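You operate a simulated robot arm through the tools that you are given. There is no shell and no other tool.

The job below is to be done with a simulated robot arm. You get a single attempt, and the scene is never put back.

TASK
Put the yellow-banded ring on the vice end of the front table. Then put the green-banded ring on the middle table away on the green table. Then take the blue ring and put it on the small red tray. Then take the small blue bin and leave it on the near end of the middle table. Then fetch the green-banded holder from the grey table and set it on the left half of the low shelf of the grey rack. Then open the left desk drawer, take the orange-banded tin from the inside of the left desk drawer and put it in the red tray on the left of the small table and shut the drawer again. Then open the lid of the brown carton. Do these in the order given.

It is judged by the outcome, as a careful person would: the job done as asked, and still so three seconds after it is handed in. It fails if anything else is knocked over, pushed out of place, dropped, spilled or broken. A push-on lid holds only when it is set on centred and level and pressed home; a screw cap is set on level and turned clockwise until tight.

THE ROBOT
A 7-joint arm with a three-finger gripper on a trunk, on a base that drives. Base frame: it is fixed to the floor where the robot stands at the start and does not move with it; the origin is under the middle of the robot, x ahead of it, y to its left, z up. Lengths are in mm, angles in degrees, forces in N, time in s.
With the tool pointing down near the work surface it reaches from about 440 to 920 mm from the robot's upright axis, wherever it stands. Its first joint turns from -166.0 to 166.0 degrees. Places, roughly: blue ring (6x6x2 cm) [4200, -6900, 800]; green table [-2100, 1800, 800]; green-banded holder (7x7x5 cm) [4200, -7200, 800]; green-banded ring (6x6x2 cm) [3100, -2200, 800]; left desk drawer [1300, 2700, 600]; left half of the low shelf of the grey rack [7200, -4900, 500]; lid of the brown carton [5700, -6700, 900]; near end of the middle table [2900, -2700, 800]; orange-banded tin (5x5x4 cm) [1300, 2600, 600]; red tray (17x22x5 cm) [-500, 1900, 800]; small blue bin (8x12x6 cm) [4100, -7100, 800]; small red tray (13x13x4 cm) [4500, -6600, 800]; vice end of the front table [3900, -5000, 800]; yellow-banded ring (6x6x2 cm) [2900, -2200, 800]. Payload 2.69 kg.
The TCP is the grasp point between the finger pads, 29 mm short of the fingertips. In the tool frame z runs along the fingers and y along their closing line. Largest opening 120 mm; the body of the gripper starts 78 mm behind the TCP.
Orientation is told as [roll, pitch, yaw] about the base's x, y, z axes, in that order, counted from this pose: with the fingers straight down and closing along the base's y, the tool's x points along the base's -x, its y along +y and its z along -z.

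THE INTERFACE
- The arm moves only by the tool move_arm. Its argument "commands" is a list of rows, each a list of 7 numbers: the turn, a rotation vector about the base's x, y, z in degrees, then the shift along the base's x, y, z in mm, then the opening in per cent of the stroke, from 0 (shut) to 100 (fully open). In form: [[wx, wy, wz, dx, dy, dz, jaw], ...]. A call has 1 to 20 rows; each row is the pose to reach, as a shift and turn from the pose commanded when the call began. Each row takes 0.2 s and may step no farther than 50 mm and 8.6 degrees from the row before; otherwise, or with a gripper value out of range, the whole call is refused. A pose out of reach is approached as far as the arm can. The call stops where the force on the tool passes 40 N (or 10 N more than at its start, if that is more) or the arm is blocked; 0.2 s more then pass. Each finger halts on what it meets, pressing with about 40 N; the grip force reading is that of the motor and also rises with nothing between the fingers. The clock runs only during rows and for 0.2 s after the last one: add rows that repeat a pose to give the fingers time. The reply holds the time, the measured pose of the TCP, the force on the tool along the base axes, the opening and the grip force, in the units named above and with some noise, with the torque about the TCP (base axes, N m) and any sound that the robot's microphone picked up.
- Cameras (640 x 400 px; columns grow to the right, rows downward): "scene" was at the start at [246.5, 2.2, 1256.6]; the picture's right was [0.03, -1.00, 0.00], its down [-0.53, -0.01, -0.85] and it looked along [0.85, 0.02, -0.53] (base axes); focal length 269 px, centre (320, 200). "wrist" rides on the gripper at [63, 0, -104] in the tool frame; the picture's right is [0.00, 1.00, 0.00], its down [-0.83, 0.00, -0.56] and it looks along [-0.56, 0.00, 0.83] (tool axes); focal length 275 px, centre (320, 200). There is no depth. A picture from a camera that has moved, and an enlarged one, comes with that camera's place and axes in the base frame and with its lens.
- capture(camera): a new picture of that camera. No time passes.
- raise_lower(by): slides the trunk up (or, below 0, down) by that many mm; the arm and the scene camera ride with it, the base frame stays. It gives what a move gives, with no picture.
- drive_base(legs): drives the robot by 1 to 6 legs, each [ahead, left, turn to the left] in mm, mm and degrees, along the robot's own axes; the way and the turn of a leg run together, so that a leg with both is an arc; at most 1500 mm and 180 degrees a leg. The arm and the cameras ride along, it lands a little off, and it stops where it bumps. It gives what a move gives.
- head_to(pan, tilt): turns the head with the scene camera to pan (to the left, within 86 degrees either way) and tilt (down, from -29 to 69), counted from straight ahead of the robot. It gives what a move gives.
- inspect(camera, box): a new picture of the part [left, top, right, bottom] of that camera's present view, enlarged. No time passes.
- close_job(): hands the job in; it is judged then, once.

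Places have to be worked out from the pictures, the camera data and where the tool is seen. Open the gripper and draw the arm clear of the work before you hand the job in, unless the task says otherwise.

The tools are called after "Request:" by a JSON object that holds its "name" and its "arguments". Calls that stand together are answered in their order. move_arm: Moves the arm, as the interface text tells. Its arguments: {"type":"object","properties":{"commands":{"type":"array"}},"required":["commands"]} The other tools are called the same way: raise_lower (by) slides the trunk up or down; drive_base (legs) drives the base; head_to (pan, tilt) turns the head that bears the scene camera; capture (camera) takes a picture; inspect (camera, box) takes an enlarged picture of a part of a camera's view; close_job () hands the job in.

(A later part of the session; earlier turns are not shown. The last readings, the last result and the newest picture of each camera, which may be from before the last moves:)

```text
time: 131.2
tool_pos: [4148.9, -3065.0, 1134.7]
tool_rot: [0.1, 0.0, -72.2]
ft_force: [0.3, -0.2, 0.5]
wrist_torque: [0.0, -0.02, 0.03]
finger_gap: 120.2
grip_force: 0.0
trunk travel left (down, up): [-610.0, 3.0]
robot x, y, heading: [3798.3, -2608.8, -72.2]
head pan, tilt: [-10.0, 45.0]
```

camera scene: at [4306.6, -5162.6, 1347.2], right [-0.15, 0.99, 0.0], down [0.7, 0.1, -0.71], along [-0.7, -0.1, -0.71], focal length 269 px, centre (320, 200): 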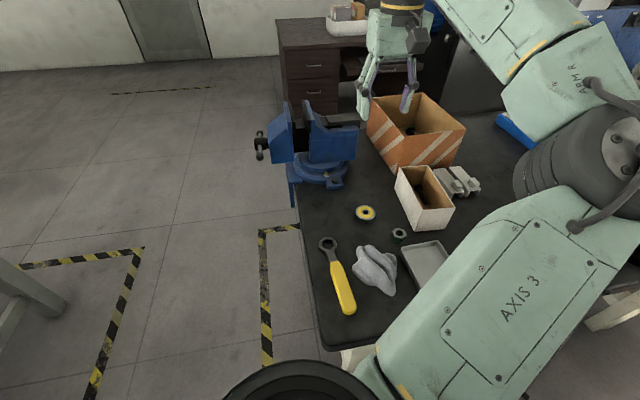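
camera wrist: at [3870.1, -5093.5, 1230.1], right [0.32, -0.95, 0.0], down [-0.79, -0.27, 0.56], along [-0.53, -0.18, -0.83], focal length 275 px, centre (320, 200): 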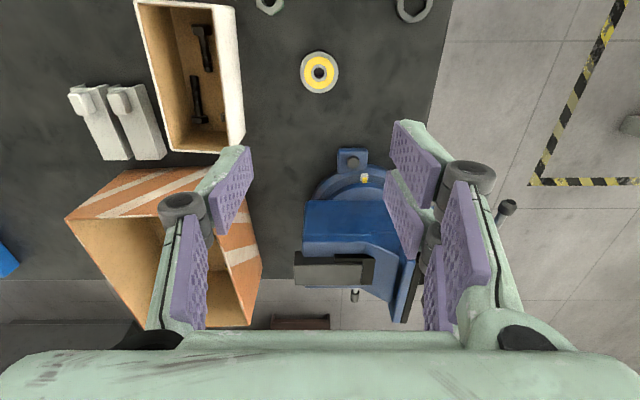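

I'm at (3798,-2609) as planned. I complete the approach to the rings and face the table.

Request:
{"name": "drive_base", "arguments": {"legs": [[-691, -28, 0], [0, 0, -88]]}}

Request:
{"name": "head_to", "arguments": {"pan": 0, "tilt": 40}}

Request:
{"name": "capture", "arguments": {"camera": "wrist"}}

Request:
{"name": "capture", "arguments": {"camera": "scene"}}

```text
time: 138.9
tool_pos: [3110.5, -2315.5, 1133.7]
tool_rot: [0.0, 0.1, -160.8]
ft_force: [0.2, -0.2, -0.7]
wrist_torque: [0.0, 0.0, -0.02]
finger_gap: 119.9
grip_force: 0.1
trunk travel left (down, up): [-610.0, 3.0]
robot x, y, heading: [3564.4, -1957.8, -161.1]
head pan, tilt: [-10.0, 45.0]
```

```text
time: 139.7
tool_pos: [3112.6, -2315.0, 1133.7]
tool_rot: [0.1, 0.2, -160.8]
ft_force: [0.9, -0.3, 0.1]
wrist_torque: [0.01, 0.0, 0.03]
finger_gap: 120.0
grip_force: 0.0
trunk travel left (down, up): [-610.0, 3.0]
robot x, y, heading: [3562.7, -1959.7, -160.6]
head pan, tilt: [0.0, 40.0]
```

```text
taken
camera wrist: at [3171.0, -2294.5, 1238.0], right [0.33, -0.94, 0.0], down [-0.78, -0.28, 0.56], along [-0.52, -0.18, -0.83], focal length 275 px, centre (320, 200)
```

wrist: 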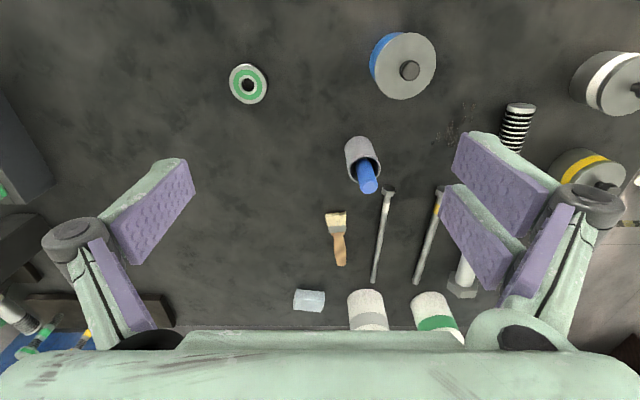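

```text
taken
camera scene: at [3335.3, -2037.5, 1354.4], right [-0.33, 0.94, 0.0], down [0.61, 0.21, -0.77], along [-0.72, -0.25, -0.64], focal length 269 px, centre (320, 200)
```

scene: 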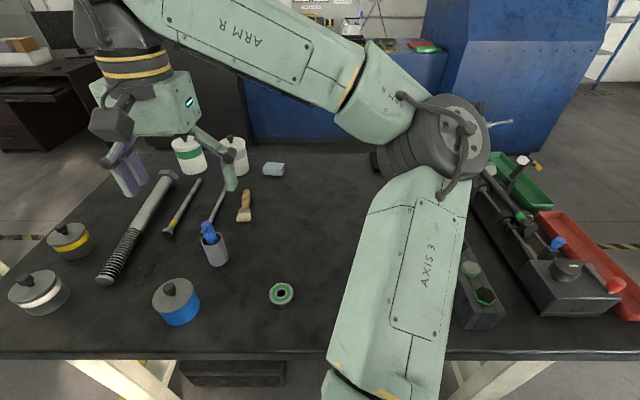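

Green ring at about (3063,-2222). I move over it at height, then descend partway.

Request:
{"name": "move_arm", "arguments": {"commands": [[0, 0, 0, -24, 40, 0, 100], [0, 0, 0, -48, 80, 0, 100], [0, 0, 0, -49, 93, -45, 100], [0, 0, 0, -49, 93, -95, 100], [0, 0, 0, -49, 93, -145, 100], [0, 0, 0, -49, 93, -195, 100], [0, 0, 0, -49, 93, -235, 100], [0, 0, 0, -49, 93, -235, 100]]}}

Request:
{"name": "capture", "arguments": {"camera": "wrist"}}

```text
time: 141.4
tool_pos: [3063.6, -2221.4, 898.5]
tool_rot: [0.0, 0.0, -160.9]
ft_force: [0.3, 0.1, 0.4]
wrist_torque: [0.0, 0.01, 0.01]
finger_gap: 120.0
grip_force: 0.1
trunk travel left (down, up): [-610.0, 3.0]
robot x, y, heading: [3564.1, -1960.3, -161.0]
head pan, tilt: [0.0, 40.0]
```

```text
taken
camera wrist: at [3122.5, -2201.5, 1002.4], right [0.33, -0.94, 0.0], down [-0.78, -0.28, 0.56], along [-0.52, -0.18, -0.83], focal length 275 px, centre (320, 200)
```

wrist: 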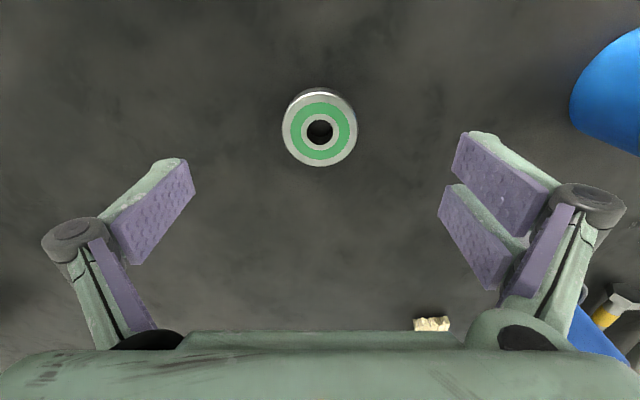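

Centred. I descend to just above the table (TCP ≈ 830) and close on the ring.

Request:
{"name": "move_arm", "arguments": {"commands": [[0, 0, 0, -2, -1, -30, 100], [0, 0, 0, -2, -1, -55, 100], [0, 0, 0, -2, -1, -65, 100], [0, 0, 0, -2, -1, -69, 100], [0, 0, 0, -2, -1, -69, 60], [0, 0, 0, -2, -1, -69, 40], [0, 0, 0, -2, -1, -69, 20], [0, 0, 0, -2, -1, -69, 10], [0, 0, 0, -2, -1, -69, 10], [0, 0, 0, -2, -1, -69, 10], [0, 0, 0, -2, -1, -69, 10]]}}

```text
time: 143.8
tool_pos: [3060.4, -2223.7, 829.6]
tool_rot: [0.0, 0.0, -160.9]
ft_force: [-0.7, -0.4, 0.5]
wrist_torque: [0.0, -0.04, 0.01]
finger_gap: 51.9
grip_force: 34.7
trunk travel left (down, up): [-610.0, 3.0]
robot x, y, heading: [3564.0, -1957.8, -160.8]
head pan, tilt: [0.0, 40.0]
```

Gripped at ~52 mm. I lift, retract to carry, and drive back out toward the start area heading for the green table.

Request:
{"name": "move_arm", "arguments": {"commands": [[0, 0, 0, 0, 0, 20, 10], [0, 0, 0, 0, 0, 60, 10], [0, 0, 0, 0, 0, 105, 10], [0, 0, 0, 0, 0, 150, 10], [0, 0, 0, 0, 0, 195, 10], [0, 0, 0, 0, 0, 240, 10], [0, 0, 0, 0, 0, 285, 10], [0, 0, 0, 10, -20, 304, 10], [0, 0, 0, 30, -55, 304, 10], [0, 0, 0, 50, -92, 304, 10]]}}

Request:
{"name": "capture", "arguments": {"camera": "wrist"}}

Request:
{"name": "drive_base", "arguments": {"legs": [[0, -1100, 0], [0, 0, -35], [1450, 0, 0]]}}

```text
time: 146.1
tool_pos: [3110.8, -2317.1, 1133.2]
tool_rot: [-0.1, 0.1, -160.8]
ft_force: [-0.6, -0.2, -1.8]
wrist_torque: [0.03, -0.02, -0.03]
finger_gap: 51.6
grip_force: 39.9
trunk travel left (down, up): [-610.0, 3.0]
robot x, y, heading: [3562.2, -1962.5, -160.9]
head pan, tilt: [0.0, 40.0]
```

```text
taken
camera wrist: at [3170.5, -2295.5, 1238.1], right [0.33, -0.94, 0.0], down [-0.78, -0.28, 0.55], along [-0.52, -0.18, -0.83], focal length 275 px, centre (320, 200)
```

wrist: 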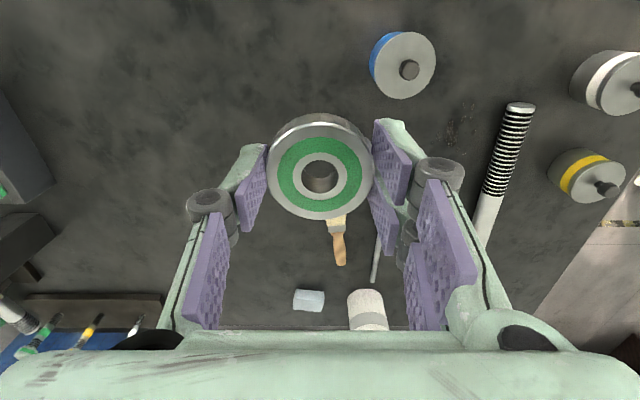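

```text
time: 161.0
tool_pos: [1712.8, -651.2, 1135.7]
tool_rot: [0.1, 0.0, 162.4]
ft_force: [2.4, -1.0, -0.8]
wrist_torque: [0.05, 0.11, 0.03]
finger_gap: 51.5
grip_force: 40.2
trunk travel left (down, up): [-610.0, 3.0]
robot x, y, heading: [2287.5, -631.7, 162.3]
head pan, tilt: [0.0, 40.0]
stopped in leg 3: the robot was blocked; the commanded pose is now the measured one
```

The base bumped at the front-right — the low bench's corner near (2041,-318). I look at it, then back off and pass further left.

Request:
{"name": "head_to", "arguments": {"pan": -60, "tilt": 45}}

Request:
{"name": "capture", "arguments": {"camera": "scene"}}

Request:
{"name": "drive_base", "arguments": {"legs": [[-100, 0, 0], [0, 330, 0], [1450, 0, 0]]}}

Request:
{"name": "head_to", "arguments": {"pan": -30, "tilt": 20}}

Request:
{"name": "capture", "arguments": {"camera": "scene"}}

```text
time: 162.3
tool_pos: [1706.9, -650.6, 1132.4]
tool_rot: [0.0, 0.1, 162.4]
ft_force: [-0.3, -0.4, -2.8]
wrist_torque: [0.0, 0.0, -0.01]
finger_gap: 51.5
grip_force: 39.9
trunk travel left (down, up): [-610.0, 3.0]
robot x, y, heading: [2285.1, -635.0, 162.3]
head pan, tilt: [-60.0, 45.0]
```

```text
taken
camera scene: at [2118.4, -508.3, 1347.1], right [0.98, 0.22, 0.0], down [0.15, -0.69, -0.71], along [-0.15, 0.69, -0.71], focal length 269 px, centre (320, 200)
```

scene: 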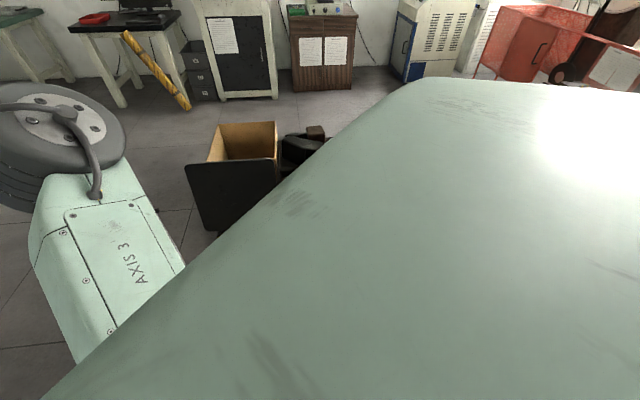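

```text
time: 173.0
tool_pos: [318.3, -551.9, 1134.1]
tool_rot: [0.0, 0.1, 162.0]
ft_force: [0.8, -0.8, -3.0]
wrist_torque: [0.02, -0.04, 0.0]
finger_gap: 51.5
grip_force: 40.2
trunk travel left (down, up): [-610.0, 3.0]
robot x, y, heading: [894.4, -538.2, 162.0]
head pan, tilt: [-60.0, 45.0]
```

```text
time: 174.0
tool_pos: [318.0, -552.5, 1132.9]
tool_rot: [0.0, 0.1, 162.0]
ft_force: [0.4, 0.4, -1.5]
wrist_torque: [-0.01, 0.0, 0.0]
finger_gap: 51.5
grip_force: 39.6
trunk travel left (down, up): [-610.0, 3.0]
robot x, y, heading: [897.3, -538.7, 162.1]
head pan, tilt: [-30.0, 20.0]
```

```text
taken
camera scene: at [685.0, -421.9, 1385.7], right [0.74, 0.67, 0.0], down [0.23, -0.25, -0.94], along [-0.63, 0.7, -0.34], focal length 269 px, centre (320, 200)
```

scene: 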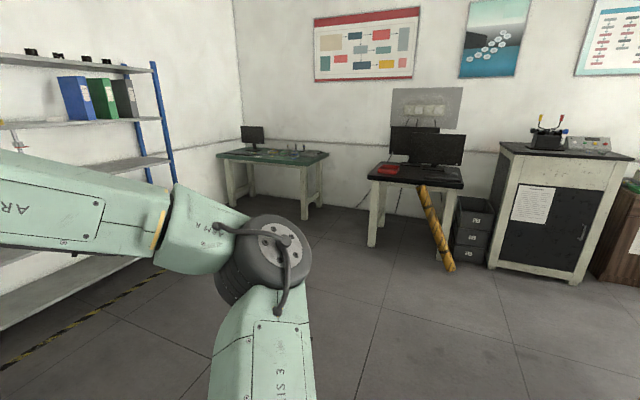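

I see the green table in the back-left corner and the small table with red tray. I drive toward the green table and look from nearby.

Request:
{"name": "drive_base", "arguments": {"legs": [[0, 0, -15], [1313, 0, 0], [1313, 0, 0], [0, 0, -30]]}}

Request:
{"name": "head_to", "arguments": {"pan": 40, "tilt": 25}}

Request:
{"name": "capture", "arguments": {"camera": "scene"}}

Request:
{"name": "head_to", "arguments": {"pan": 80, "tilt": 25}}

Request:
{"name": "capture", "arguments": {"camera": "scene"}}

```text
time: 189.3
tool_pos: [-1718.6, 1337.8, 1133.5]
tool_rot: [0.0, 0.1, 116.0]
ft_force: [0.1, 0.8, -1.9]
wrist_torque: [0.01, -0.02, -0.01]
finger_gap: 51.3
grip_force: 40.4
trunk travel left (down, up): [-610.0, 3.0]
robot x, y, heading: [-1311.7, 930.5, 116.0]
head pan, tilt: [-30.0, 20.0]
```

```text
time: 190.7
tool_pos: [-1717.7, 1338.7, 1132.8]
tool_rot: [0.1, 0.1, 116.1]
ft_force: [0.2, 0.2, -1.6]
wrist_torque: [0.03, 0.0, -0.01]
finger_gap: 51.3
grip_force: 40.1
trunk travel left (down, up): [-610.0, 3.0]
robot x, y, heading: [-1305.8, 932.7, 116.4]
head pan, tilt: [40.0, 25.0]
```

```text
taken
camera scene: at [-1460.3, 1109.6, 1377.7], right [0.41, 0.91, 0.0], down [0.39, -0.17, -0.91], along [-0.83, 0.37, -0.42], focal length 269 px, centre (320, 200)
```

scene: 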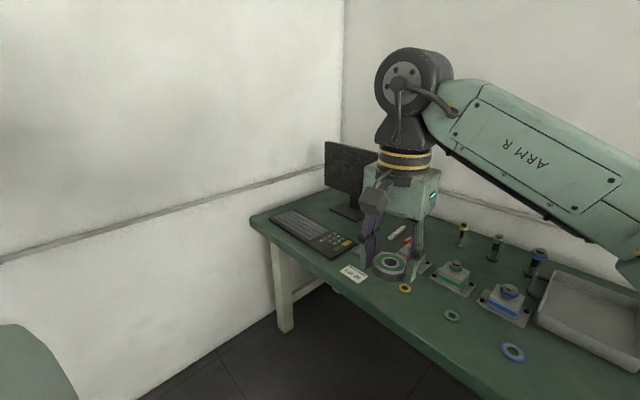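

```text
time: 191.8
tool_pos: [-1718.4, 1337.7, 1133.6]
tool_rot: [0.0, 0.0, 115.9]
ft_force: [-0.7, -0.6, -1.8]
wrist_torque: [-0.03, 0.02, 0.01]
finger_gap: 51.2
grip_force: 39.9
trunk travel left (down, up): [-610.0, 3.0]
robot x, y, heading: [-1309.8, 933.3, 116.1]
head pan, tilt: [80.0, 25.0]
```

```text
taken
camera scene: at [-1464.6, 1046.8, 1377.7], right [-0.28, 0.96, 0.0], down [0.41, 0.12, -0.91], along [-0.87, -0.25, -0.42], focal length 269 px, centre (320, 200)
```

scene: 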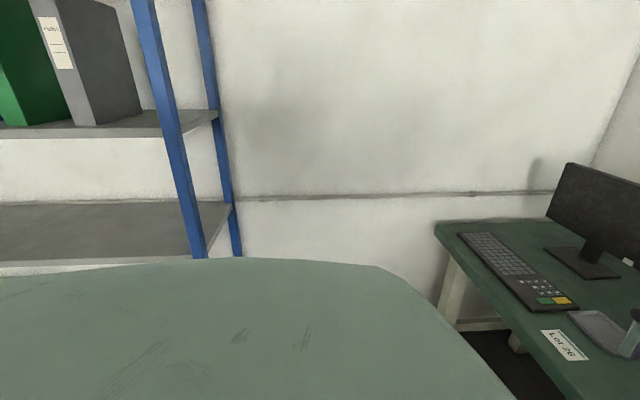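

The green table holds a monitor, keyboard, label, blocks and washers. I move closer, facing it squarely, to view free space from above.

Request:
{"name": "drive_base", "arguments": {"legs": [[0, 0, -6.5], [240, 360, 0]]}}

Request:
{"name": "head_to", "arguments": {"pan": 0, "tilt": 40}}

Request:
{"name": "capture", "arguments": {"camera": "scene"}}

Request:
{"name": "capture", "arguments": {"camera": "wrist"}}

```text
time: 195.7
tool_pos: [-2090.8, 1484.2, 1133.1]
tool_rot: [-0.1, 0.0, 109.7]
ft_force: [0.1, 0.2, -1.1]
wrist_torque: [-0.02, 0.02, -0.01]
finger_gap: 51.6
grip_force: 39.7
trunk travel left (down, up): [-610.0, 3.0]
robot x, y, heading: [-1726.5, 1037.2, 109.9]
head pan, tilt: [80.0, 25.0]
```

```text
time: 197.2
tool_pos: [-2089.8, 1484.7, 1133.6]
tool_rot: [0.0, 0.2, 109.6]
ft_force: [0.1, -0.1, -2.4]
wrist_torque: [-0.05, 0.05, -0.02]
finger_gap: 51.5
grip_force: 40.1
trunk travel left (down, up): [-610.0, 3.0]
robot x, y, heading: [-1729.6, 1037.1, 109.8]
head pan, tilt: [0.0, 40.0]
```

```text
taken
camera scene: at [-1808.8, 1262.6, 1354.4], right [0.94, 0.34, 0.0], down [0.22, -0.6, -0.77], along [-0.26, 0.72, -0.64], focal length 269 px, centre (320, 200)
```

scene: 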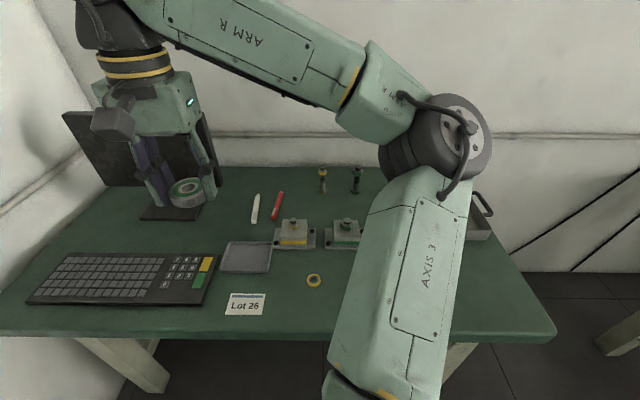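

```text
taken
camera wrist: at [-2068.1, 1425.8, 1237.6], right [-0.94, -0.34, 0.0], down [-0.28, 0.78, 0.55], along [-0.19, 0.52, -0.83], focal length 275 px, centre (320, 200)
```

wrist: 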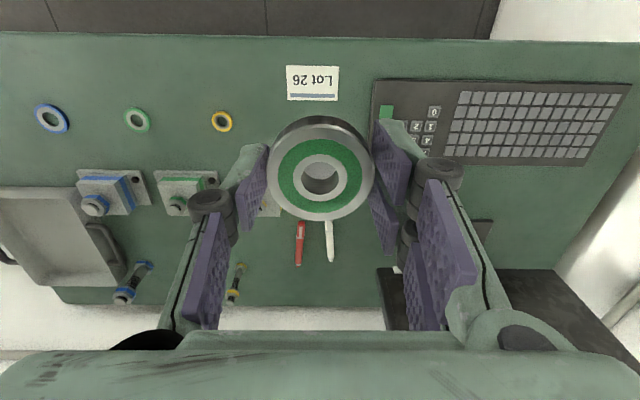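

A clear spot is the right end of the green table, about (-1590,1720), >100 mm from the blue washer, bin and edges. I carry the ring over it.

Request:
{"name": "move_arm", "arguments": {"commands": [[0, 0, 0, 42, 20, 0, 10], [0, 0, 0, 84, 40, 0, 10], [0, 0, 0, 126, 60, 0, 10], [0, 0, 0, 168, 80, 0, 10], [0, 0, 0, 210, 99, 0, 10], [0, 0, 0, 252, 119, 0, 10], [0, 0, 0, 294, 139, 0, 10], [0, 0, 0, 336, 158, 0, 10], [0, 0, 0, 378, 178, 0, 10], [0, 0, 0, 420, 198, 0, 10], [0, 0, 0, 462, 217, 0, 10], [0, 0, 0, 500, 235, 0, 10], [0, 0, 0, 500, 235, -45, 10], [0, 0, 0, 500, 235, -90, 10], [0, 0, 0, 500, 235, -135, 10], [0, 0, 0, 500, 235, -180, 10], [0, 0, 0, 500, 235, -180, 10]]}}

Request:
{"name": "capture", "arguments": {"camera": "wrist"}}

Request:
{"name": "capture", "arguments": {"camera": "scene"}}

```text
time: 200.8
tool_pos: [-1584.7, 1701.5, 949.6]
tool_rot: [0.2, 0.4, 108.5]
ft_force: [-0.4, 0.3, -2.5]
wrist_torque: [-0.02, -0.04, -0.02]
finger_gap: 51.4
grip_force: 39.9
out of reach, approached as far as the arm can: row 11, 12, 13, 14, 15, 16, 17
trunk travel left (down, up): [-610.0, 3.0]
robot x, y, heading: [-1729.7, 1038.3, 109.6]
head pan, tilt: [0.0, 40.0]
```

```text
taken
camera wrist: at [-1564.4, 1642.9, 1053.3], right [-0.95, -0.32, 0.0], down [-0.27, 0.79, 0.55], along [-0.18, 0.52, -0.83], focal length 275 px, centre (320, 200)
```

wrist: 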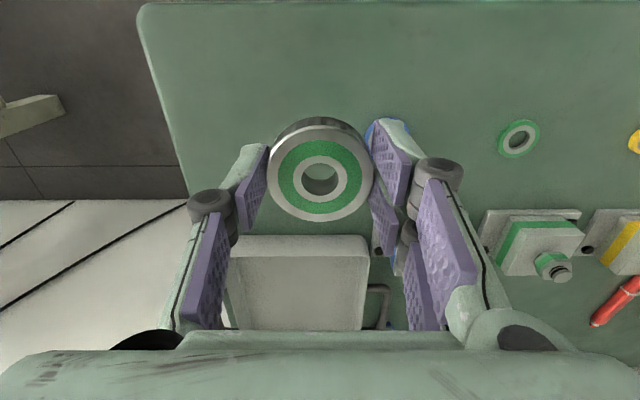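

```text
taken
camera scene: at [-1809.4, 1262.1, 1354.5], right [0.94, 0.34, 0.0], down [0.22, -0.6, -0.77], along [-0.26, 0.72, -0.64], focal length 269 px, centre (320, 200)
```

scene: 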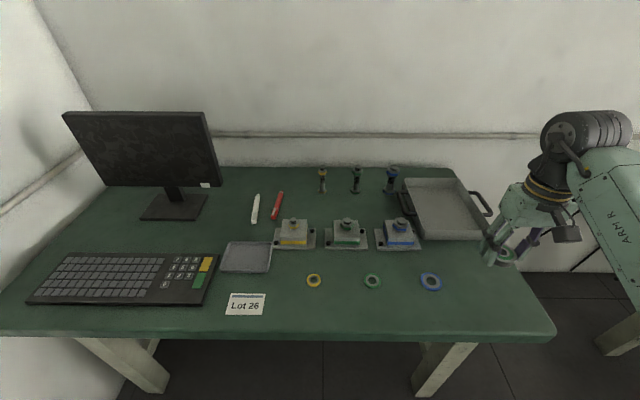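

The washer rays show the green table top is lower, about z 750. I also hit a wrist limit, so I turn the tool -20° and shift slightly inward to about (-1590,1735).

Request:
{"name": "move_arm", "arguments": {"commands": [[0, 0, -7, 0, 5, 0, 10], [0, 0, -14, 0, 10, 0, 10], [0, 0, -21, 0, 15, 0, 10], [0, 0, -21, 0, 15, 0, 10], [0, 0, -21, 0, 15, 0, 10]]}}

Request:
{"name": "capture", "arguments": {"camera": "wrist"}}

```text
time: 202.0
tool_pos: [-1584.8, 1717.7, 948.7]
tool_rot: [0.0, 0.1, 88.5]
ft_force: [-0.3, 0.3, -1.3]
wrist_torque: [0.0, -0.01, 0.01]
finger_gap: 51.3
grip_force: 40.6
trunk travel left (down, up): [-610.0, 3.0]
robot x, y, heading: [-1728.5, 1036.9, 109.8]
head pan, tilt: [0.0, 40.0]
```

```text
taken
camera wrist: at [-1585.2, 1654.4, 1053.1], right [-1.0, 0.02, 0.0], down [0.02, 0.83, 0.55], along [0.01, 0.55, -0.83], focal length 275 px, centre (320, 200)
```

wrist: 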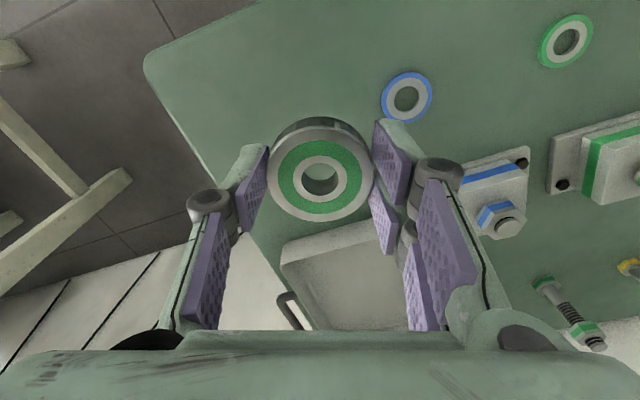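

The spot is free: washer 90 mm away, edges ≥85 mm. I descend to just above the expected surface.

Request:
{"name": "move_arm", "arguments": {"commands": [[0, 0, 0, 0, 0, -45, 10], [0, 0, 0, 0, 0, -90, 10], [0, 0, 0, 0, 0, -130, 10], [0, 0, 0, 0, 0, -150, 10], [0, 0, 0, 0, 0, -150, 10]]}}

Request:
{"name": "inspect", "arguments": {"camera": "scene", "box": [400, 180, 600, 320]}}

```text
time: 203.2
tool_pos: [-1585.1, 1716.2, 797.9]
tool_rot: [0.0, 0.1, 88.6]
ft_force: [-0.3, 0.4, -2.0]
wrist_torque: [0.03, -0.02, 0.0]
finger_gap: 51.4
grip_force: 39.8
trunk travel left (down, up): [-610.0, 3.0]
robot x, y, heading: [-1727.3, 1035.8, 109.9]
head pan, tilt: [0.0, 40.0]
```

```text
2.86 times, centred on (500, 250) of scene
camera zoom: at [-1808.6, 1262.6, 1354.4], right [0.94, 0.34, 0.0], down [0.22, -0.61, -0.77], along [-0.26, 0.72, -0.64], focal length 769 px, centre (-194, 57)
```

zoom: 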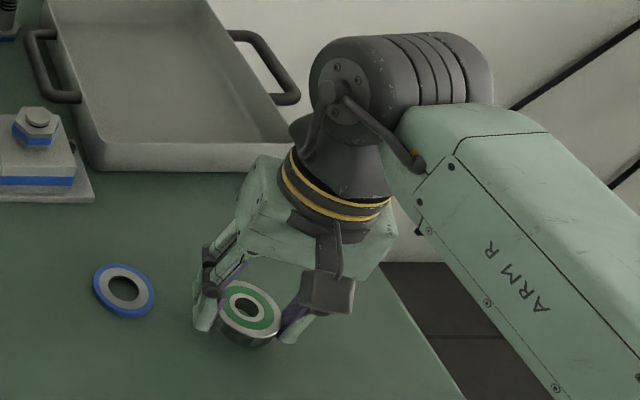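

Still above the surface. I go down in small steps.

Request:
{"name": "move_arm", "arguments": {"commands": [[0, 0, 0, 0, 0, -4, 10], [0, 0, 0, 0, 0, -8, 10], [0, 0, 0, 0, 0, -11, 10], [0, 0, 0, 0, 0, -11, 10]]}}

```text
time: 204.2
tool_pos: [-1585.9, 1716.8, 787.7]
tool_rot: [0.1, 0.1, 88.6]
ft_force: [0.2, -0.2, -1.9]
wrist_torque: [-0.04, 0.03, -0.02]
finger_gap: 51.3
grip_force: 39.8
trunk travel left (down, up): [-610.0, 3.0]
robot x, y, heading: [-1727.2, 1040.0, 109.8]
head pan, tilt: [0.0, 40.0]
```

Request:
{"name": "move_arm", "arguments": {"commands": [[0, 0, 0, 0, 0, -2, 10], [0, 0, 0, 0, 0, -4, 10], [0, 0, 0, 0, 0, -4, 10]]}}

```text
time: 205.0
tool_pos: [-1584.8, 1717.9, 783.4]
tool_rot: [-0.1, 0.3, 88.6]
ft_force: [-0.6, 0.4, -1.8]
wrist_torque: [0.01, 0.02, 0.01]
finger_gap: 51.4
grip_force: 39.7
trunk travel left (down, up): [-610.0, 3.0]
robot x, y, heading: [-1730.7, 1036.1, 109.7]
head pan, tilt: [0.0, 40.0]
```

No contact at 783; I continue 2 mm at a time.

Request:
{"name": "move_arm", "arguments": {"commands": [[0, 0, 0, 0, 0, -2, 10], [0, 0, 0, 0, 0, -4, 10], [0, 0, 0, 0, 0, -4, 10]]}}

```text
time: 205.8
tool_pos: [-1584.2, 1716.9, 779.3]
tool_rot: [0.0, 0.2, 88.6]
ft_force: [-0.3, 0.6, 2.6]
wrist_torque: [0.15, 0.04, 0.0]
finger_gap: 51.3
grip_force: 40.4
trunk travel left (down, up): [-610.0, 3.0]
robot x, y, heading: [-1727.7, 1032.4, 109.7]
head pan, tilt: [0.0, 40.0]
```

Contact at 779. I release and lift.

Request:
{"name": "move_arm", "arguments": {"commands": [[0, 0, 0, 0, 0, 0, 50], [0, 0, 0, 0, 0, 0, 58], [0, 0, 0, 0, 0, 0, 58], [0, 0, 0, 0, 0, 5, 58], [0, 0, 0, 0, 0, 30, 58], [0, 0, 0, 0, 0, 75, 58], [0, 0, 0, 0, 0, 120, 58], [0, 0, 0, 0, 0, 165, 58], [0, 0, 0, 0, 0, 210, 58], [0, 0, 0, 0, 0, 255, 58], [0, 0, 0, 0, 0, 300, 58], [0, 0, 0, 0, 0, 345, 58]]}}

Request:
{"name": "capture", "arguments": {"camera": "scene"}}

Request:
{"name": "capture", "arguments": {"camera": "wrist"}}

```text
time: 208.4
tool_pos: [-1584.3, 1717.5, 1124.7]
tool_rot: [0.2, 0.1, 88.7]
ft_force: [0.1, -0.1, -0.6]
wrist_torque: [0.04, 0.0, -0.06]
finger_gap: 69.8
grip_force: 0.0
trunk travel left (down, up): [-610.0, 3.0]
robot x, y, heading: [-1726.8, 1036.4, 109.7]
head pan, tilt: [0.0, 40.0]
```

```text
taken
camera scene: at [-1809.1, 1261.8, 1354.5], right [0.94, 0.34, 0.0], down [0.22, -0.6, -0.77], along [-0.26, 0.72, -0.64], focal length 269 px, centre (320, 200)
```

scene: 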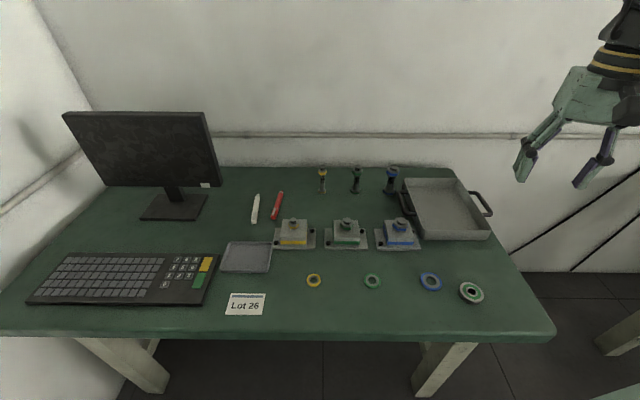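

```text
taken
camera wrist: at [-1584.7, 1654.5, 1229.4], right [-1.0, 0.02, 0.0], down [0.02, 0.83, 0.55], along [0.01, 0.55, -0.83], focal length 275 px, centre (320, 200)
```

wrist: 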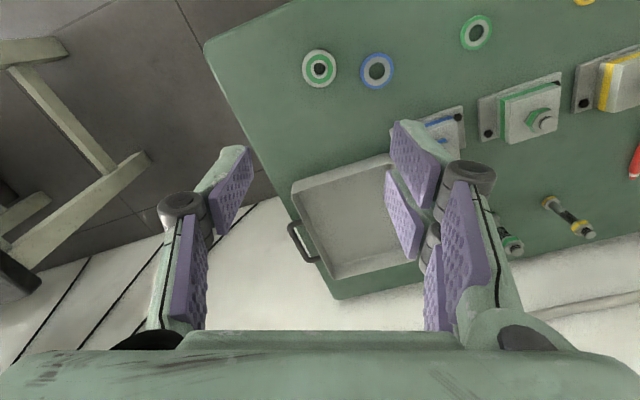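

The green ring is placed cleanly. I retract the arm toward the right front (keeps the head's view clear) and drive back toward the aisle on the west side of the middle table.

Request:
{"name": "move_arm", "arguments": {"commands": [[0, 0, 0, -2, -42, 0, 70], [0, 0, 0, -4, -84, 0, 90], [0, 0, 0, -6, -126, 0, 100], [0, 0, 0, -8, -165, 8, 100]]}}

Request:
{"name": "drive_base", "arguments": {"legs": [[-250, 0, 0], [0, 0, -137.5], [1437, 0, 0], [1437, 0, 0], [0, 0, -38.6]]}}

Request:
{"name": "head_to", "arguments": {"pan": 0, "tilt": 20}}

Request:
{"name": "capture", "arguments": {"camera": "scene"}}

```text
time: 209.4
tool_pos: [-1595.5, 1553.5, 1127.6]
tool_rot: [1.1, 0.4, 89.4]
ft_force: [-0.9, 0.2, 0.5]
wrist_torque: [0.01, 0.02, -0.01]
finger_gap: 120.1
grip_force: 0.0
trunk travel left (down, up): [-610.0, 3.0]
robot x, y, heading: [-1724.7, 1035.7, 109.7]
head pan, tilt: [0.0, 40.0]
```

```text
time: 232.3
tool_pos: [821.2, -1001.2, 1127.9]
tool_rot: [1.2, 0.1, -86.2]
ft_force: [0.3, 0.0, -0.8]
wrist_torque: [-0.01, 0.02, 0.03]
finger_gap: 120.3
grip_force: 0.1
trunk travel left (down, up): [-610.0, 3.0]
robot x, y, heading: [914.7, -477.6, -65.4]
head pan, tilt: [0.0, 40.0]
```

```text
time: 233.1
tool_pos: [820.8, -1002.4, 1127.2]
tool_rot: [1.5, 0.1, -86.2]
ft_force: [0.2, 0.5, -0.1]
wrist_torque: [0.0, 0.0, 0.0]
finger_gap: 120.0
grip_force: 0.1
trunk travel left (down, up): [-610.0, 3.0]
robot x, y, heading: [913.8, -475.9, -65.1]
head pan, tilt: [0.0, 20.0]
```

```text
taken
camera scene: at [1017.3, -702.3, 1385.7], right [-0.91, -0.42, 0.0], down [-0.14, 0.31, -0.94], along [0.39, -0.85, -0.34], focal length 269 px, centre (320, 200)
```

scene: 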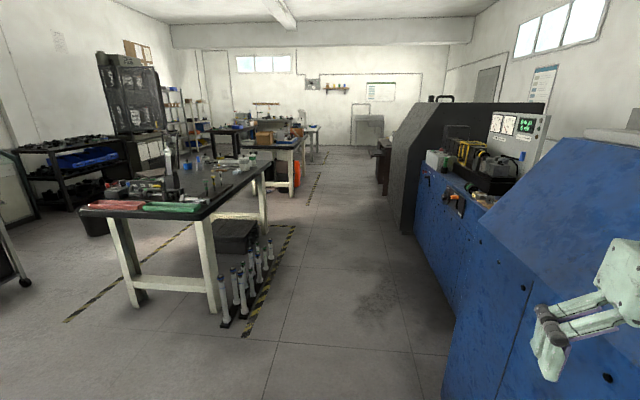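

The west aisle is clear between the stools (edge about x 2000 at y -1700) and the blue machine (about x 850). I drive down its middle.

Request:
{"name": "drive_base", "arguments": {"legs": [[0, 0, -6.2], [636, 245, 0], [664, -67, 0], [996, -21, 0], [1480, 24, 0]]}}

Request:
{"name": "capture", "arguments": {"camera": "scene"}}

Request:
{"name": "head_to", "arguments": {"pan": 50, "tilt": 20}}

Request:
{"name": "capture", "arguments": {"camera": "scene"}}

```text
time: 252.5
tool_pos: [2133.7, -4521.8, 1127.5]
tool_rot: [1.4, 0.2, -92.5]
ft_force: [0.5, 0.1, -0.1]
wrist_torque: [-0.01, 0.01, -0.03]
finger_gap: 119.9
grip_force: 0.1
trunk travel left (down, up): [-610.0, 3.0]
robot x, y, heading: [2284.5, -4009.3, -71.7]
head pan, tilt: [0.0, 20.0]
```

```text
taken
camera scene: at [2362.7, -4245.0, 1385.8], right [-0.95, -0.32, 0.0], down [-0.11, 0.32, -0.94], along [0.3, -0.89, -0.34], focal length 269 px, centre (320, 200)
```

scene: 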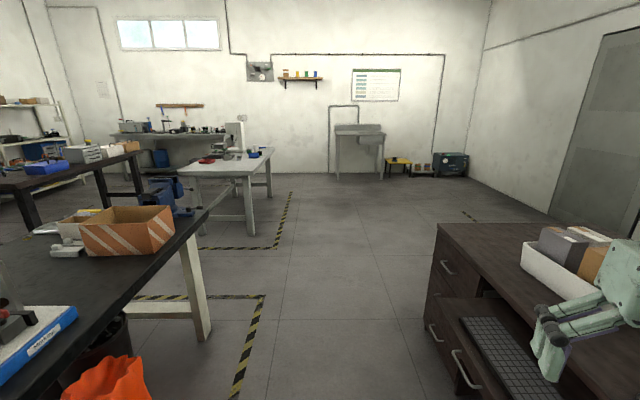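

```text
time: 253.7
tool_pos: [2132.9, -4521.8, 1127.0]
tool_rot: [1.5, 0.1, -92.5]
ft_force: [0.3, 0.0, -1.3]
wrist_torque: [0.01, 0.01, 0.0]
finger_gap: 119.9
grip_force: 0.1
trunk travel left (down, up): [-610.0, 3.0]
robot x, y, heading: [2282.9, -4009.8, -71.7]
head pan, tilt: [50.0, 20.0]
```

```text
taken
camera scene: at [2419.7, -4190.7, 1385.8], right [-0.37, -0.93, 0.0], down [-0.32, 0.13, -0.94], along [0.87, -0.35, -0.34], focal length 269 px, centre (320, 200)
```

scene: 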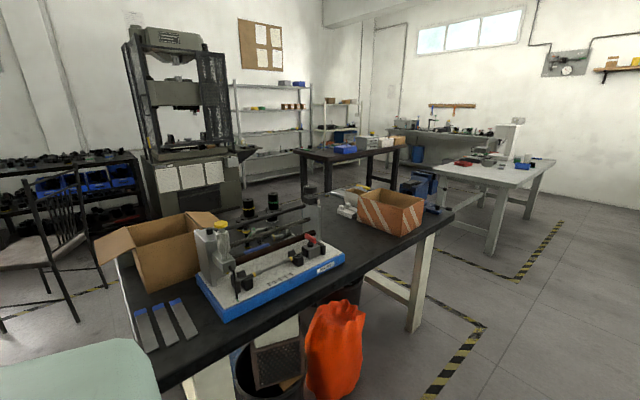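

The way on is clear: desk to the right (corner near (2190,-5730)), front table to the left. I drive round to the north end of the grey table.

Request:
{"name": "drive_base", "arguments": {"legs": [[1014, -22, 0], [1014, -22, 0], [450, 1041, 0]]}}

Request:
{"name": "head_to", "arguments": {"pan": 0, "tilt": 35}}

Request:
{"name": "capture", "arguments": {"camera": "scene"}}

```text
time: 271.8
tool_pos: [3836.5, -6584.9, 1126.8]
tool_rot: [1.6, 0.1, -93.9]
ft_force: [-0.9, -0.1, 0.6]
wrist_torque: [-0.01, -0.01, -0.02]
finger_gap: 120.0
grip_force: 0.1
trunk travel left (down, up): [-610.0, 3.0]
robot x, y, heading: [3996.5, -6078.9, -73.0]
head pan, tilt: [50.0, 20.0]
```

```text
time: 273.0
tool_pos: [3837.1, -6585.7, 1127.0]
tool_rot: [1.6, 0.1, -94.0]
ft_force: [-0.2, -0.2, -0.6]
wrist_torque: [-0.01, -0.05, 0.05]
finger_gap: 119.8
grip_force: 0.2
trunk travel left (down, up): [-610.0, 3.0]
robot x, y, heading: [3998.5, -6076.9, -73.1]
head pan, tilt: [0.0, 35.0]
```

```text
taken
camera scene: at [4070.9, -6310.0, 1362.0], right [-0.96, -0.29, 0.0], down [-0.17, 0.55, -0.82], along [0.24, -0.78, -0.57], focal length 269 px, centre (320, 200)
```

scene: 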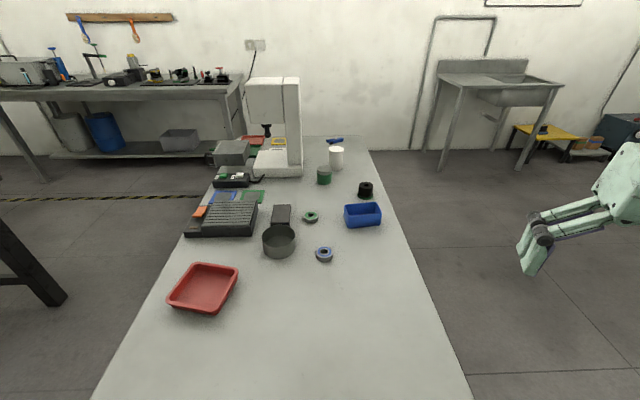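

The grey table is fully visible: blue ring near (4228,-6850), red tray near (4493,-6649), blue bin near (4147,-7053). I bring the tool over the blue ring with a roughly aligned yaw.

Request:
{"name": "move_arm", "arguments": {"commands": [[0, 0, 2, 36, -24, 0, 85], [0, 0, 4, 72, -48, 0, 85], [0, 0, 6, 108, -72, 0, 85], [0, 0, 8, 144, -96, 0, 85], [0, 0, 10, 180, -120, 0, 85], [0, 0, 12, 216, -144, 0, 85], [0, 0, 14, 252, -168, 0, 85], [0, 0, 16, 288, -192, 0, 85], [0, 0, 18, 324, -216, 0, 85], [0, 0, 20, 360, -240, 0, 85], [0, 0, 21, 390, -260, -20, 85], [0, 0, 21, 390, -260, -65, 85], [0, 0, 21, 390, -260, -110, 85], [0, 0, 21, 390, -260, -155, 85], [0, 0, 21, 390, -260, -155, 85]]}}

Request:
{"name": "capture", "arguments": {"camera": "wrist"}}

Request:
{"name": "capture", "arguments": {"camera": "scene"}}

```text
time: 276.2
tool_pos: [4225.5, -6844.5, 971.3]
tool_rot: [1.5, 0.1, -73.0]
ft_force: [0.4, 0.3, 0.8]
wrist_torque: [-0.01, -0.02, -0.01]
finger_gap: 101.9
grip_force: 0.0
trunk travel left (down, up): [-610.0, 3.0]
robot x, y, heading: [3999.3, -6074.1, -72.9]
head pan, tilt: [0.0, 35.0]
```

```text
taken
camera wrist: at [4205.2, -6785.4, 1076.2], right [0.95, 0.3, 0.03], down [0.23, -0.8, 0.56], along [0.19, -0.52, -0.83], focal length 275 px, centre (320, 200)
```

wrist: 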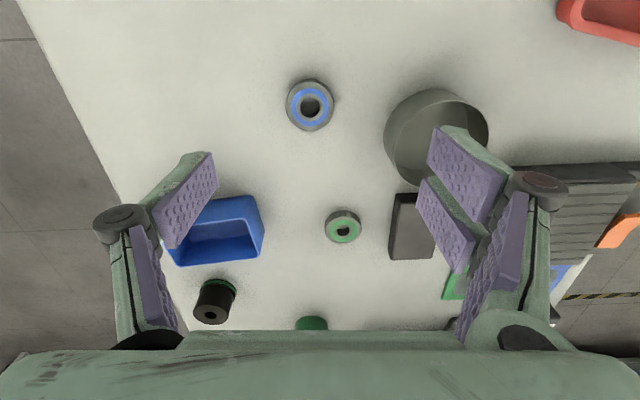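

```text
taken
camera scene: at [4070.8, -6309.9, 1362.0], right [-0.96, -0.29, 0.0], down [-0.17, 0.55, -0.82], along [0.24, -0.78, -0.57], focal length 269 px, centre (320, 200)
```

scene: 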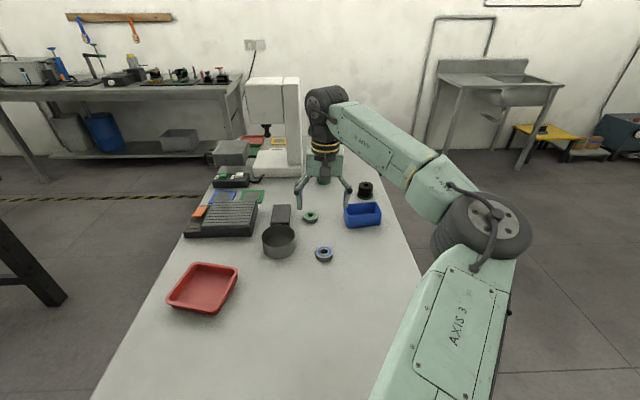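

Triangulation gives the blue ring top at about (4229,-6865,757), so this table is ~740 high. I centre on it, correct the slight tilt and descend partway with a narrower opening to stay clear of the cup.

Request:
{"name": "move_arm", "arguments": {"commands": [[-1.5, 0, 0, 4, -20, -20, 68], [-1.5, 0, 0, 4, -20, -65, 68], [-1.5, 0, 0, 4, -20, -110, 68], [-1.5, 0, 0, 4, -20, -130, 68], [-1.5, 0, 0, 4, -20, -130, 68]]}}

Request:
{"name": "capture", "arguments": {"camera": "wrist"}}

```text
time: 277.4
tool_pos: [4229.7, -6868.1, 841.3]
tool_rot: [1.2, -1.4, -73.0]
ft_force: [0.1, 0.2, 0.3]
wrist_torque: [0.01, 0.04, -0.01]
finger_gap: 81.4
grip_force: 0.0
trunk travel left (down, up): [-610.0, 3.0]
robot x, y, heading: [3994.8, -6075.3, -73.1]
head pan, tilt: [0.0, 35.0]
```

```text
taken
camera wrist: at [4210.0, -6803.7, 944.3], right [0.95, 0.3, 0.02], down [0.23, -0.78, 0.58], along [0.19, -0.55, -0.82], focal length 275 px, centre (320, 200)
```

wrist: 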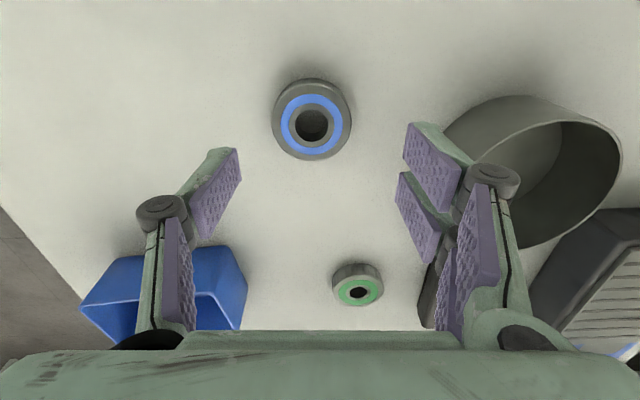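

I correct the tilt properly (about the tool's own axes) and descend to z ≈ 778 over the ring.

Request:
{"name": "move_arm", "arguments": {"commands": [[1.0, 1.55, 0, 0, 1, -20, 68], [1.0, 1.55, 0, 0, 1, -45, 68], [1.0, 1.55, 0, 0, 1, -60, 68], [1.0, 1.55, 0, 0, 1, -64, 68], [1.0, 1.55, 0, 0, 1, -64, 68]]}}

Request:
{"name": "capture", "arguments": {"camera": "wrist"}}

```text
time: 278.6
tool_pos: [4230.0, -6863.7, 778.2]
tool_rot: [-0.1, 0.2, -73.0]
ft_force: [-0.3, 1.5, -0.7]
wrist_torque: [0.0, 0.02, -0.02]
finger_gap: 81.8
grip_force: 0.0
trunk travel left (down, up): [-610.0, 3.0]
robot x, y, heading: [3996.7, -6075.3, -72.7]
head pan, tilt: [0.0, 35.0]
```

```text
taken
camera wrist: at [4212.7, -6803.8, 882.6], right [0.95, 0.3, 0.0], down [0.25, -0.79, 0.56], along [0.16, -0.53, -0.83], focal length 275 px, centre (320, 200)
```

wrist: 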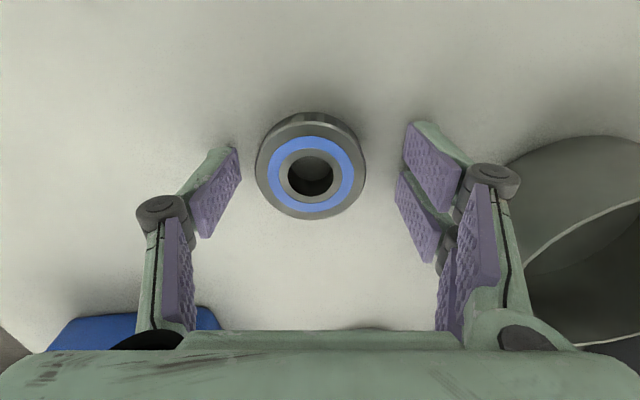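

Ring is 4-5 mm to the left in view; I adjust, lower 6 mm and close.

Request:
{"name": "move_arm", "arguments": {"commands": [[0, 0, 0, -4, -2, -3, 68], [0, 0, 0, -4, -2, -6, 68], [0, 0, 0, -4, -2, -6, 50], [0, 0, 0, -4, -2, -6, 30], [0, 0, 0, -4, -2, -6, 10], [0, 0, 0, -4, -2, -6, 10], [0, 0, 0, -4, -2, -6, 10], [0, 0, 0, -4, -2, -6, 10]]}}

```text
time: 280.4
tool_pos: [4227.7, -6865.8, 778.1]
tool_rot: [0.2, -0.4, -72.9]
ft_force: [7.7, -2.9, 37.8]
wrist_torque: [0.42, -0.02, -0.05]
finger_gap: 52.1
grip_force: 40.4
trunk travel left (down, up): [-610.0, 3.0]
robot x, y, heading: [3996.7, -6077.5, -72.8]
head pan, tilt: [0.0, 35.0]
```

Gripped (52 mm), table surface at ~748. I lift and carry over the red tray at about (4503,-6657).

Request:
{"name": "move_arm", "arguments": {"commands": [[0, 0, 0, 0, 0, 10, 10], [0, 0, 0, 0, 0, 45, 10], [0, 0, 0, 0, 0, 90, 10], [0, 0, 0, 0, 0, 135, 10], [0, 0, 0, 0, 0, 180, 10], [0, 0, 0, 35, 26, 190, 10], [0, 0, 0, 70, 52, 190, 10], [0, 0, 0, 105, 78, 190, 10], [0, 0, 0, 140, 104, 190, 10], [0, 0, 0, 175, 131, 190, 10], [0, 0, 0, 210, 157, 190, 10], [0, 0, 0, 245, 183, 190, 10], [0, 0, 0, 275, 207, 190, 10], [0, 0, 0, 275, 207, 190, 10]]}}

Request:
{"name": "capture", "arguments": {"camera": "wrist"}}

Request:
{"name": "capture", "arguments": {"camera": "scene"}}

```text
time: 283.4
tool_pos: [4501.8, -6658.3, 961.9]
tool_rot: [-0.1, 0.0, -73.1]
ft_force: [-0.2, -0.3, -1.6]
wrist_torque: [0.0, -0.02, -0.02]
finger_gap: 52.3
grip_force: 39.3
trunk travel left (down, up): [-610.0, 3.0]
robot x, y, heading: [4000.7, -6077.3, -72.8]
head pan, tilt: [0.0, 35.0]
```

```text
taken
camera wrist: at [4484.3, -6598.3, 1066.8], right [0.96, 0.3, 0.0], down [0.25, -0.79, 0.56], along [0.16, -0.53, -0.83], focal length 275 px, centre (320, 200)
```

wrist: 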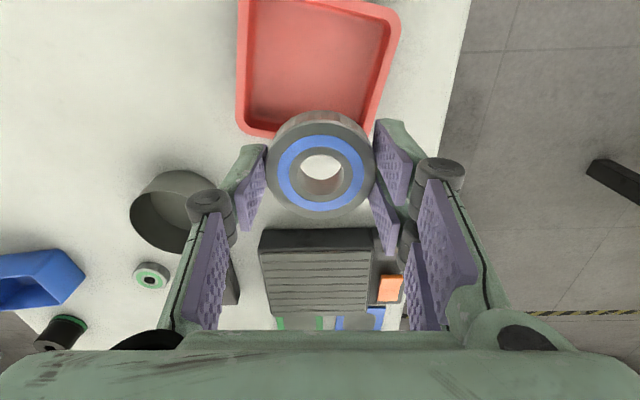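

```text
taken
camera scene: at [4070.8, -6310.2, 1361.9], right [-0.96, -0.29, 0.0], down [-0.17, 0.55, -0.82], along [0.24, -0.78, -0.57], focal length 269 px, centre (320, 200)
```

scene: 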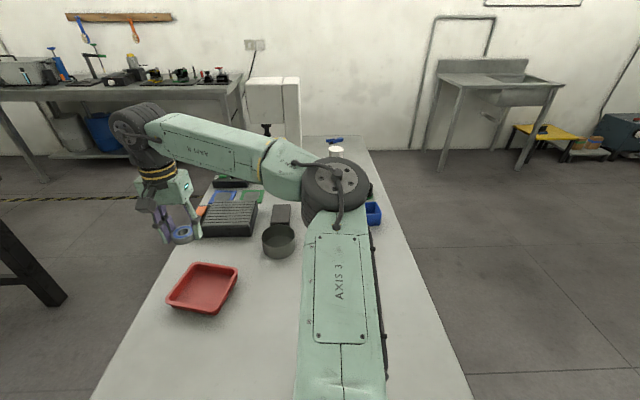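

Tray centre works out to about (4489,-6640). I shift there and descend to ~20 mm above its floor.

Request:
{"name": "move_arm", "arguments": {"commands": [[0, 0, 0, -12, 18, -20, 10], [0, 0, 0, -12, 18, -60, 10], [0, 0, 0, -12, 18, -105, 10], [0, 0, 0, -12, 18, -140, 10], [0, 0, 0, -12, 18, -155, 10], [0, 0, 0, -12, 18, -155, 10]]}}

Request:
{"name": "capture", "arguments": {"camera": "wrist"}}

Request:
{"name": "inspect", "arguments": {"camera": "scene", "box": [120, 200, 300, 330]}}

```text
time: 284.8
tool_pos: [4488.8, -6641.1, 807.0]
tool_rot: [-0.1, 0.0, -73.0]
ft_force: [0.4, -0.1, -0.8]
wrist_torque: [0.02, 0.0, 0.02]
finger_gap: 52.3
grip_force: 40.2
trunk travel left (down, up): [-610.0, 3.0]
robot x, y, heading: [3998.3, -6075.2, -72.8]
head pan, tilt: [0.0, 35.0]
```

```text
taken
camera wrist: at [4471.9, -6581.4, 911.2], right [0.95, 0.3, 0.0], down [0.25, -0.79, 0.56], along [0.16, -0.53, -0.83], focal length 275 px, centre (320, 200)
```

wrist: 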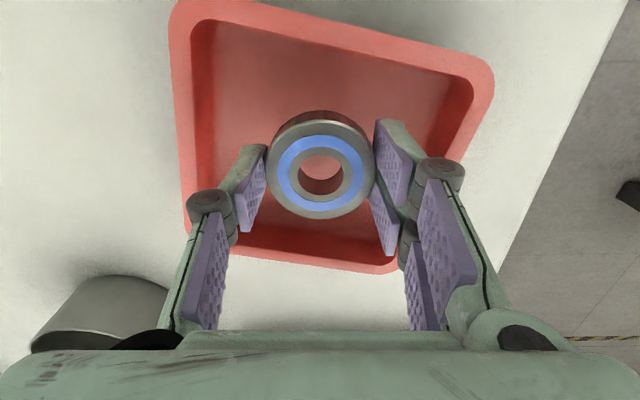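

```text
3.08 times, centred on (210, 265) of scene
camera zoom: at [4070.9, -6310.1, 1361.9], right [-0.96, -0.29, 0.0], down [-0.17, 0.55, -0.82], along [0.24, -0.78, -0.57], focal length 828 px, centre (658, 0)
```

zoom: 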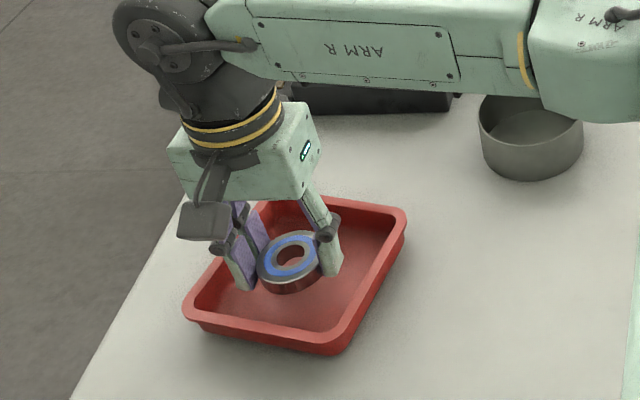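

Centred in the tray. I lower slowly to the tray floor.

Request:
{"name": "move_arm", "arguments": {"commands": [[0, 0, 0, 0, 0, -8, 10], [0, 0, 0, 0, 0, -15, 10], [0, 0, 0, 0, 0, -19, 10], [0, 0, 0, 0, 0, -19, 10]]}}

```text
time: 285.8
tool_pos: [4490.6, -6642.2, 786.8]
tool_rot: [-0.1, 0.2, -73.0]
ft_force: [-0.1, 0.4, -2.5]
wrist_torque: [-0.01, 0.01, 0.01]
finger_gap: 52.1
grip_force: 39.9
trunk travel left (down, up): [-610.0, 3.0]
robot x, y, heading: [4001.2, -6079.9, -72.9]
head pan, tilt: [0.0, 35.0]
```

Request:
{"name": "move_arm", "arguments": {"commands": [[0, 0, 0, 0, 0, -2, 10], [0, 0, 0, 0, 0, -4, 10], [0, 0, 0, 0, 0, -5, 10], [0, 0, 0, 0, 0, -5, 10]]}}

```text
time: 286.8
tool_pos: [4490.4, -6641.1, 783.4]
tool_rot: [-0.2, 0.1, -73.0]
ft_force: [0.2, 0.1, -1.8]
wrist_torque: [-0.02, -0.01, -0.01]
finger_gap: 52.0
grip_force: 39.8
trunk travel left (down, up): [-610.0, 3.0]
robot x, y, heading: [3996.1, -6076.0, -72.9]
head pan, tilt: [0.0, 35.0]
```

Request:
{"name": "move_arm", "arguments": {"commands": [[0, 0, 0, 0, 0, -1.5, 10], [0, 0, 0, 0, 0, -3, 10], [0, 0, 0, 0, 0, -3, 10]]}}

```text
time: 287.6
tool_pos: [4489.1, -6640.9, 782.5]
tool_rot: [0.1, -0.1, -73.0]
ft_force: [0.2, -2.4, 8.5]
wrist_torque: [-0.34, -0.02, -0.02]
finger_gap: 52.1
grip_force: 39.8
trunk travel left (down, up): [-610.0, 3.0]
robot x, y, heading: [3995.7, -6077.1, -73.1]
head pan, tilt: [0.0, 35.0]
```

Contact. Release with a small opening and lift.

Request:
{"name": "move_arm", "arguments": {"commands": [[0, 0, 0, 0, 0, 0, 48], [0, 0, 0, 0, 0, 0, 54], [0, 0, 0, 0, 0, 0, 54], [0, 0, 0, 0, 0, 5, 54], [0, 0, 0, 0, 0, 30, 54], [0, 0, 0, 0, 0, 75, 54], [0, 0, 0, 0, 0, 120, 54], [0, 0, 0, 0, 0, 165, 54], [0, 0, 0, 0, 0, 210, 54]]}}

Request:
{"name": "capture", "arguments": {"camera": "wrist"}}

Request:
{"name": "capture", "arguments": {"camera": "scene"}}

```text
time: 289.6
tool_pos: [4489.7, -6642.7, 989.4]
tool_rot: [-0.2, 0.0, -73.1]
ft_force: [-0.2, 0.0, 0.1]
wrist_torque: [0.01, 0.0, 0.0]
finger_gap: 64.8
grip_force: 0.0
trunk travel left (down, up): [-610.0, 3.0]
robot x, y, heading: [4001.3, -6074.2, -72.9]
head pan, tilt: [0.0, 35.0]
```

```text
taken
camera wrist: at [4471.3, -6582.0, 1094.8], right [0.95, 0.3, 0.0], down [0.25, -0.79, 0.56], along [0.16, -0.53, -0.83], focal length 275 px, centre (320, 200)
```

wrist: 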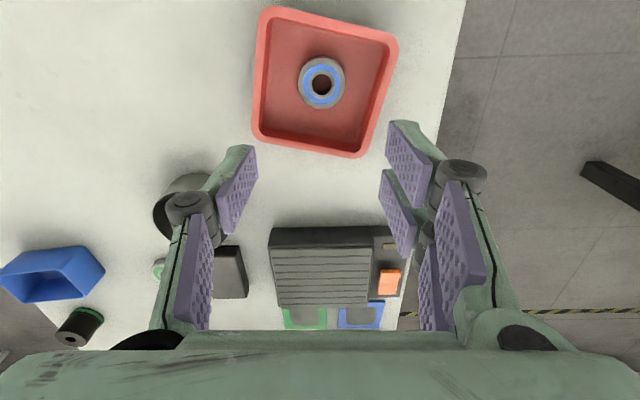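

```text
taken
camera scene: at [4070.7, -6309.7, 1362.0], right [-0.96, -0.29, 0.0], down [-0.17, 0.55, -0.82], along [0.24, -0.78, -0.57], focal length 269 px, centre (320, 200)
```

scene: 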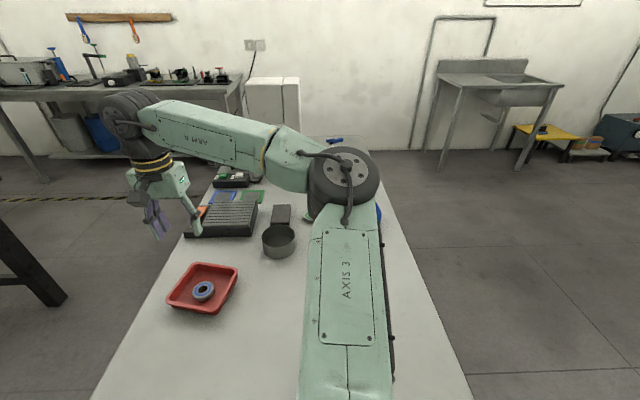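

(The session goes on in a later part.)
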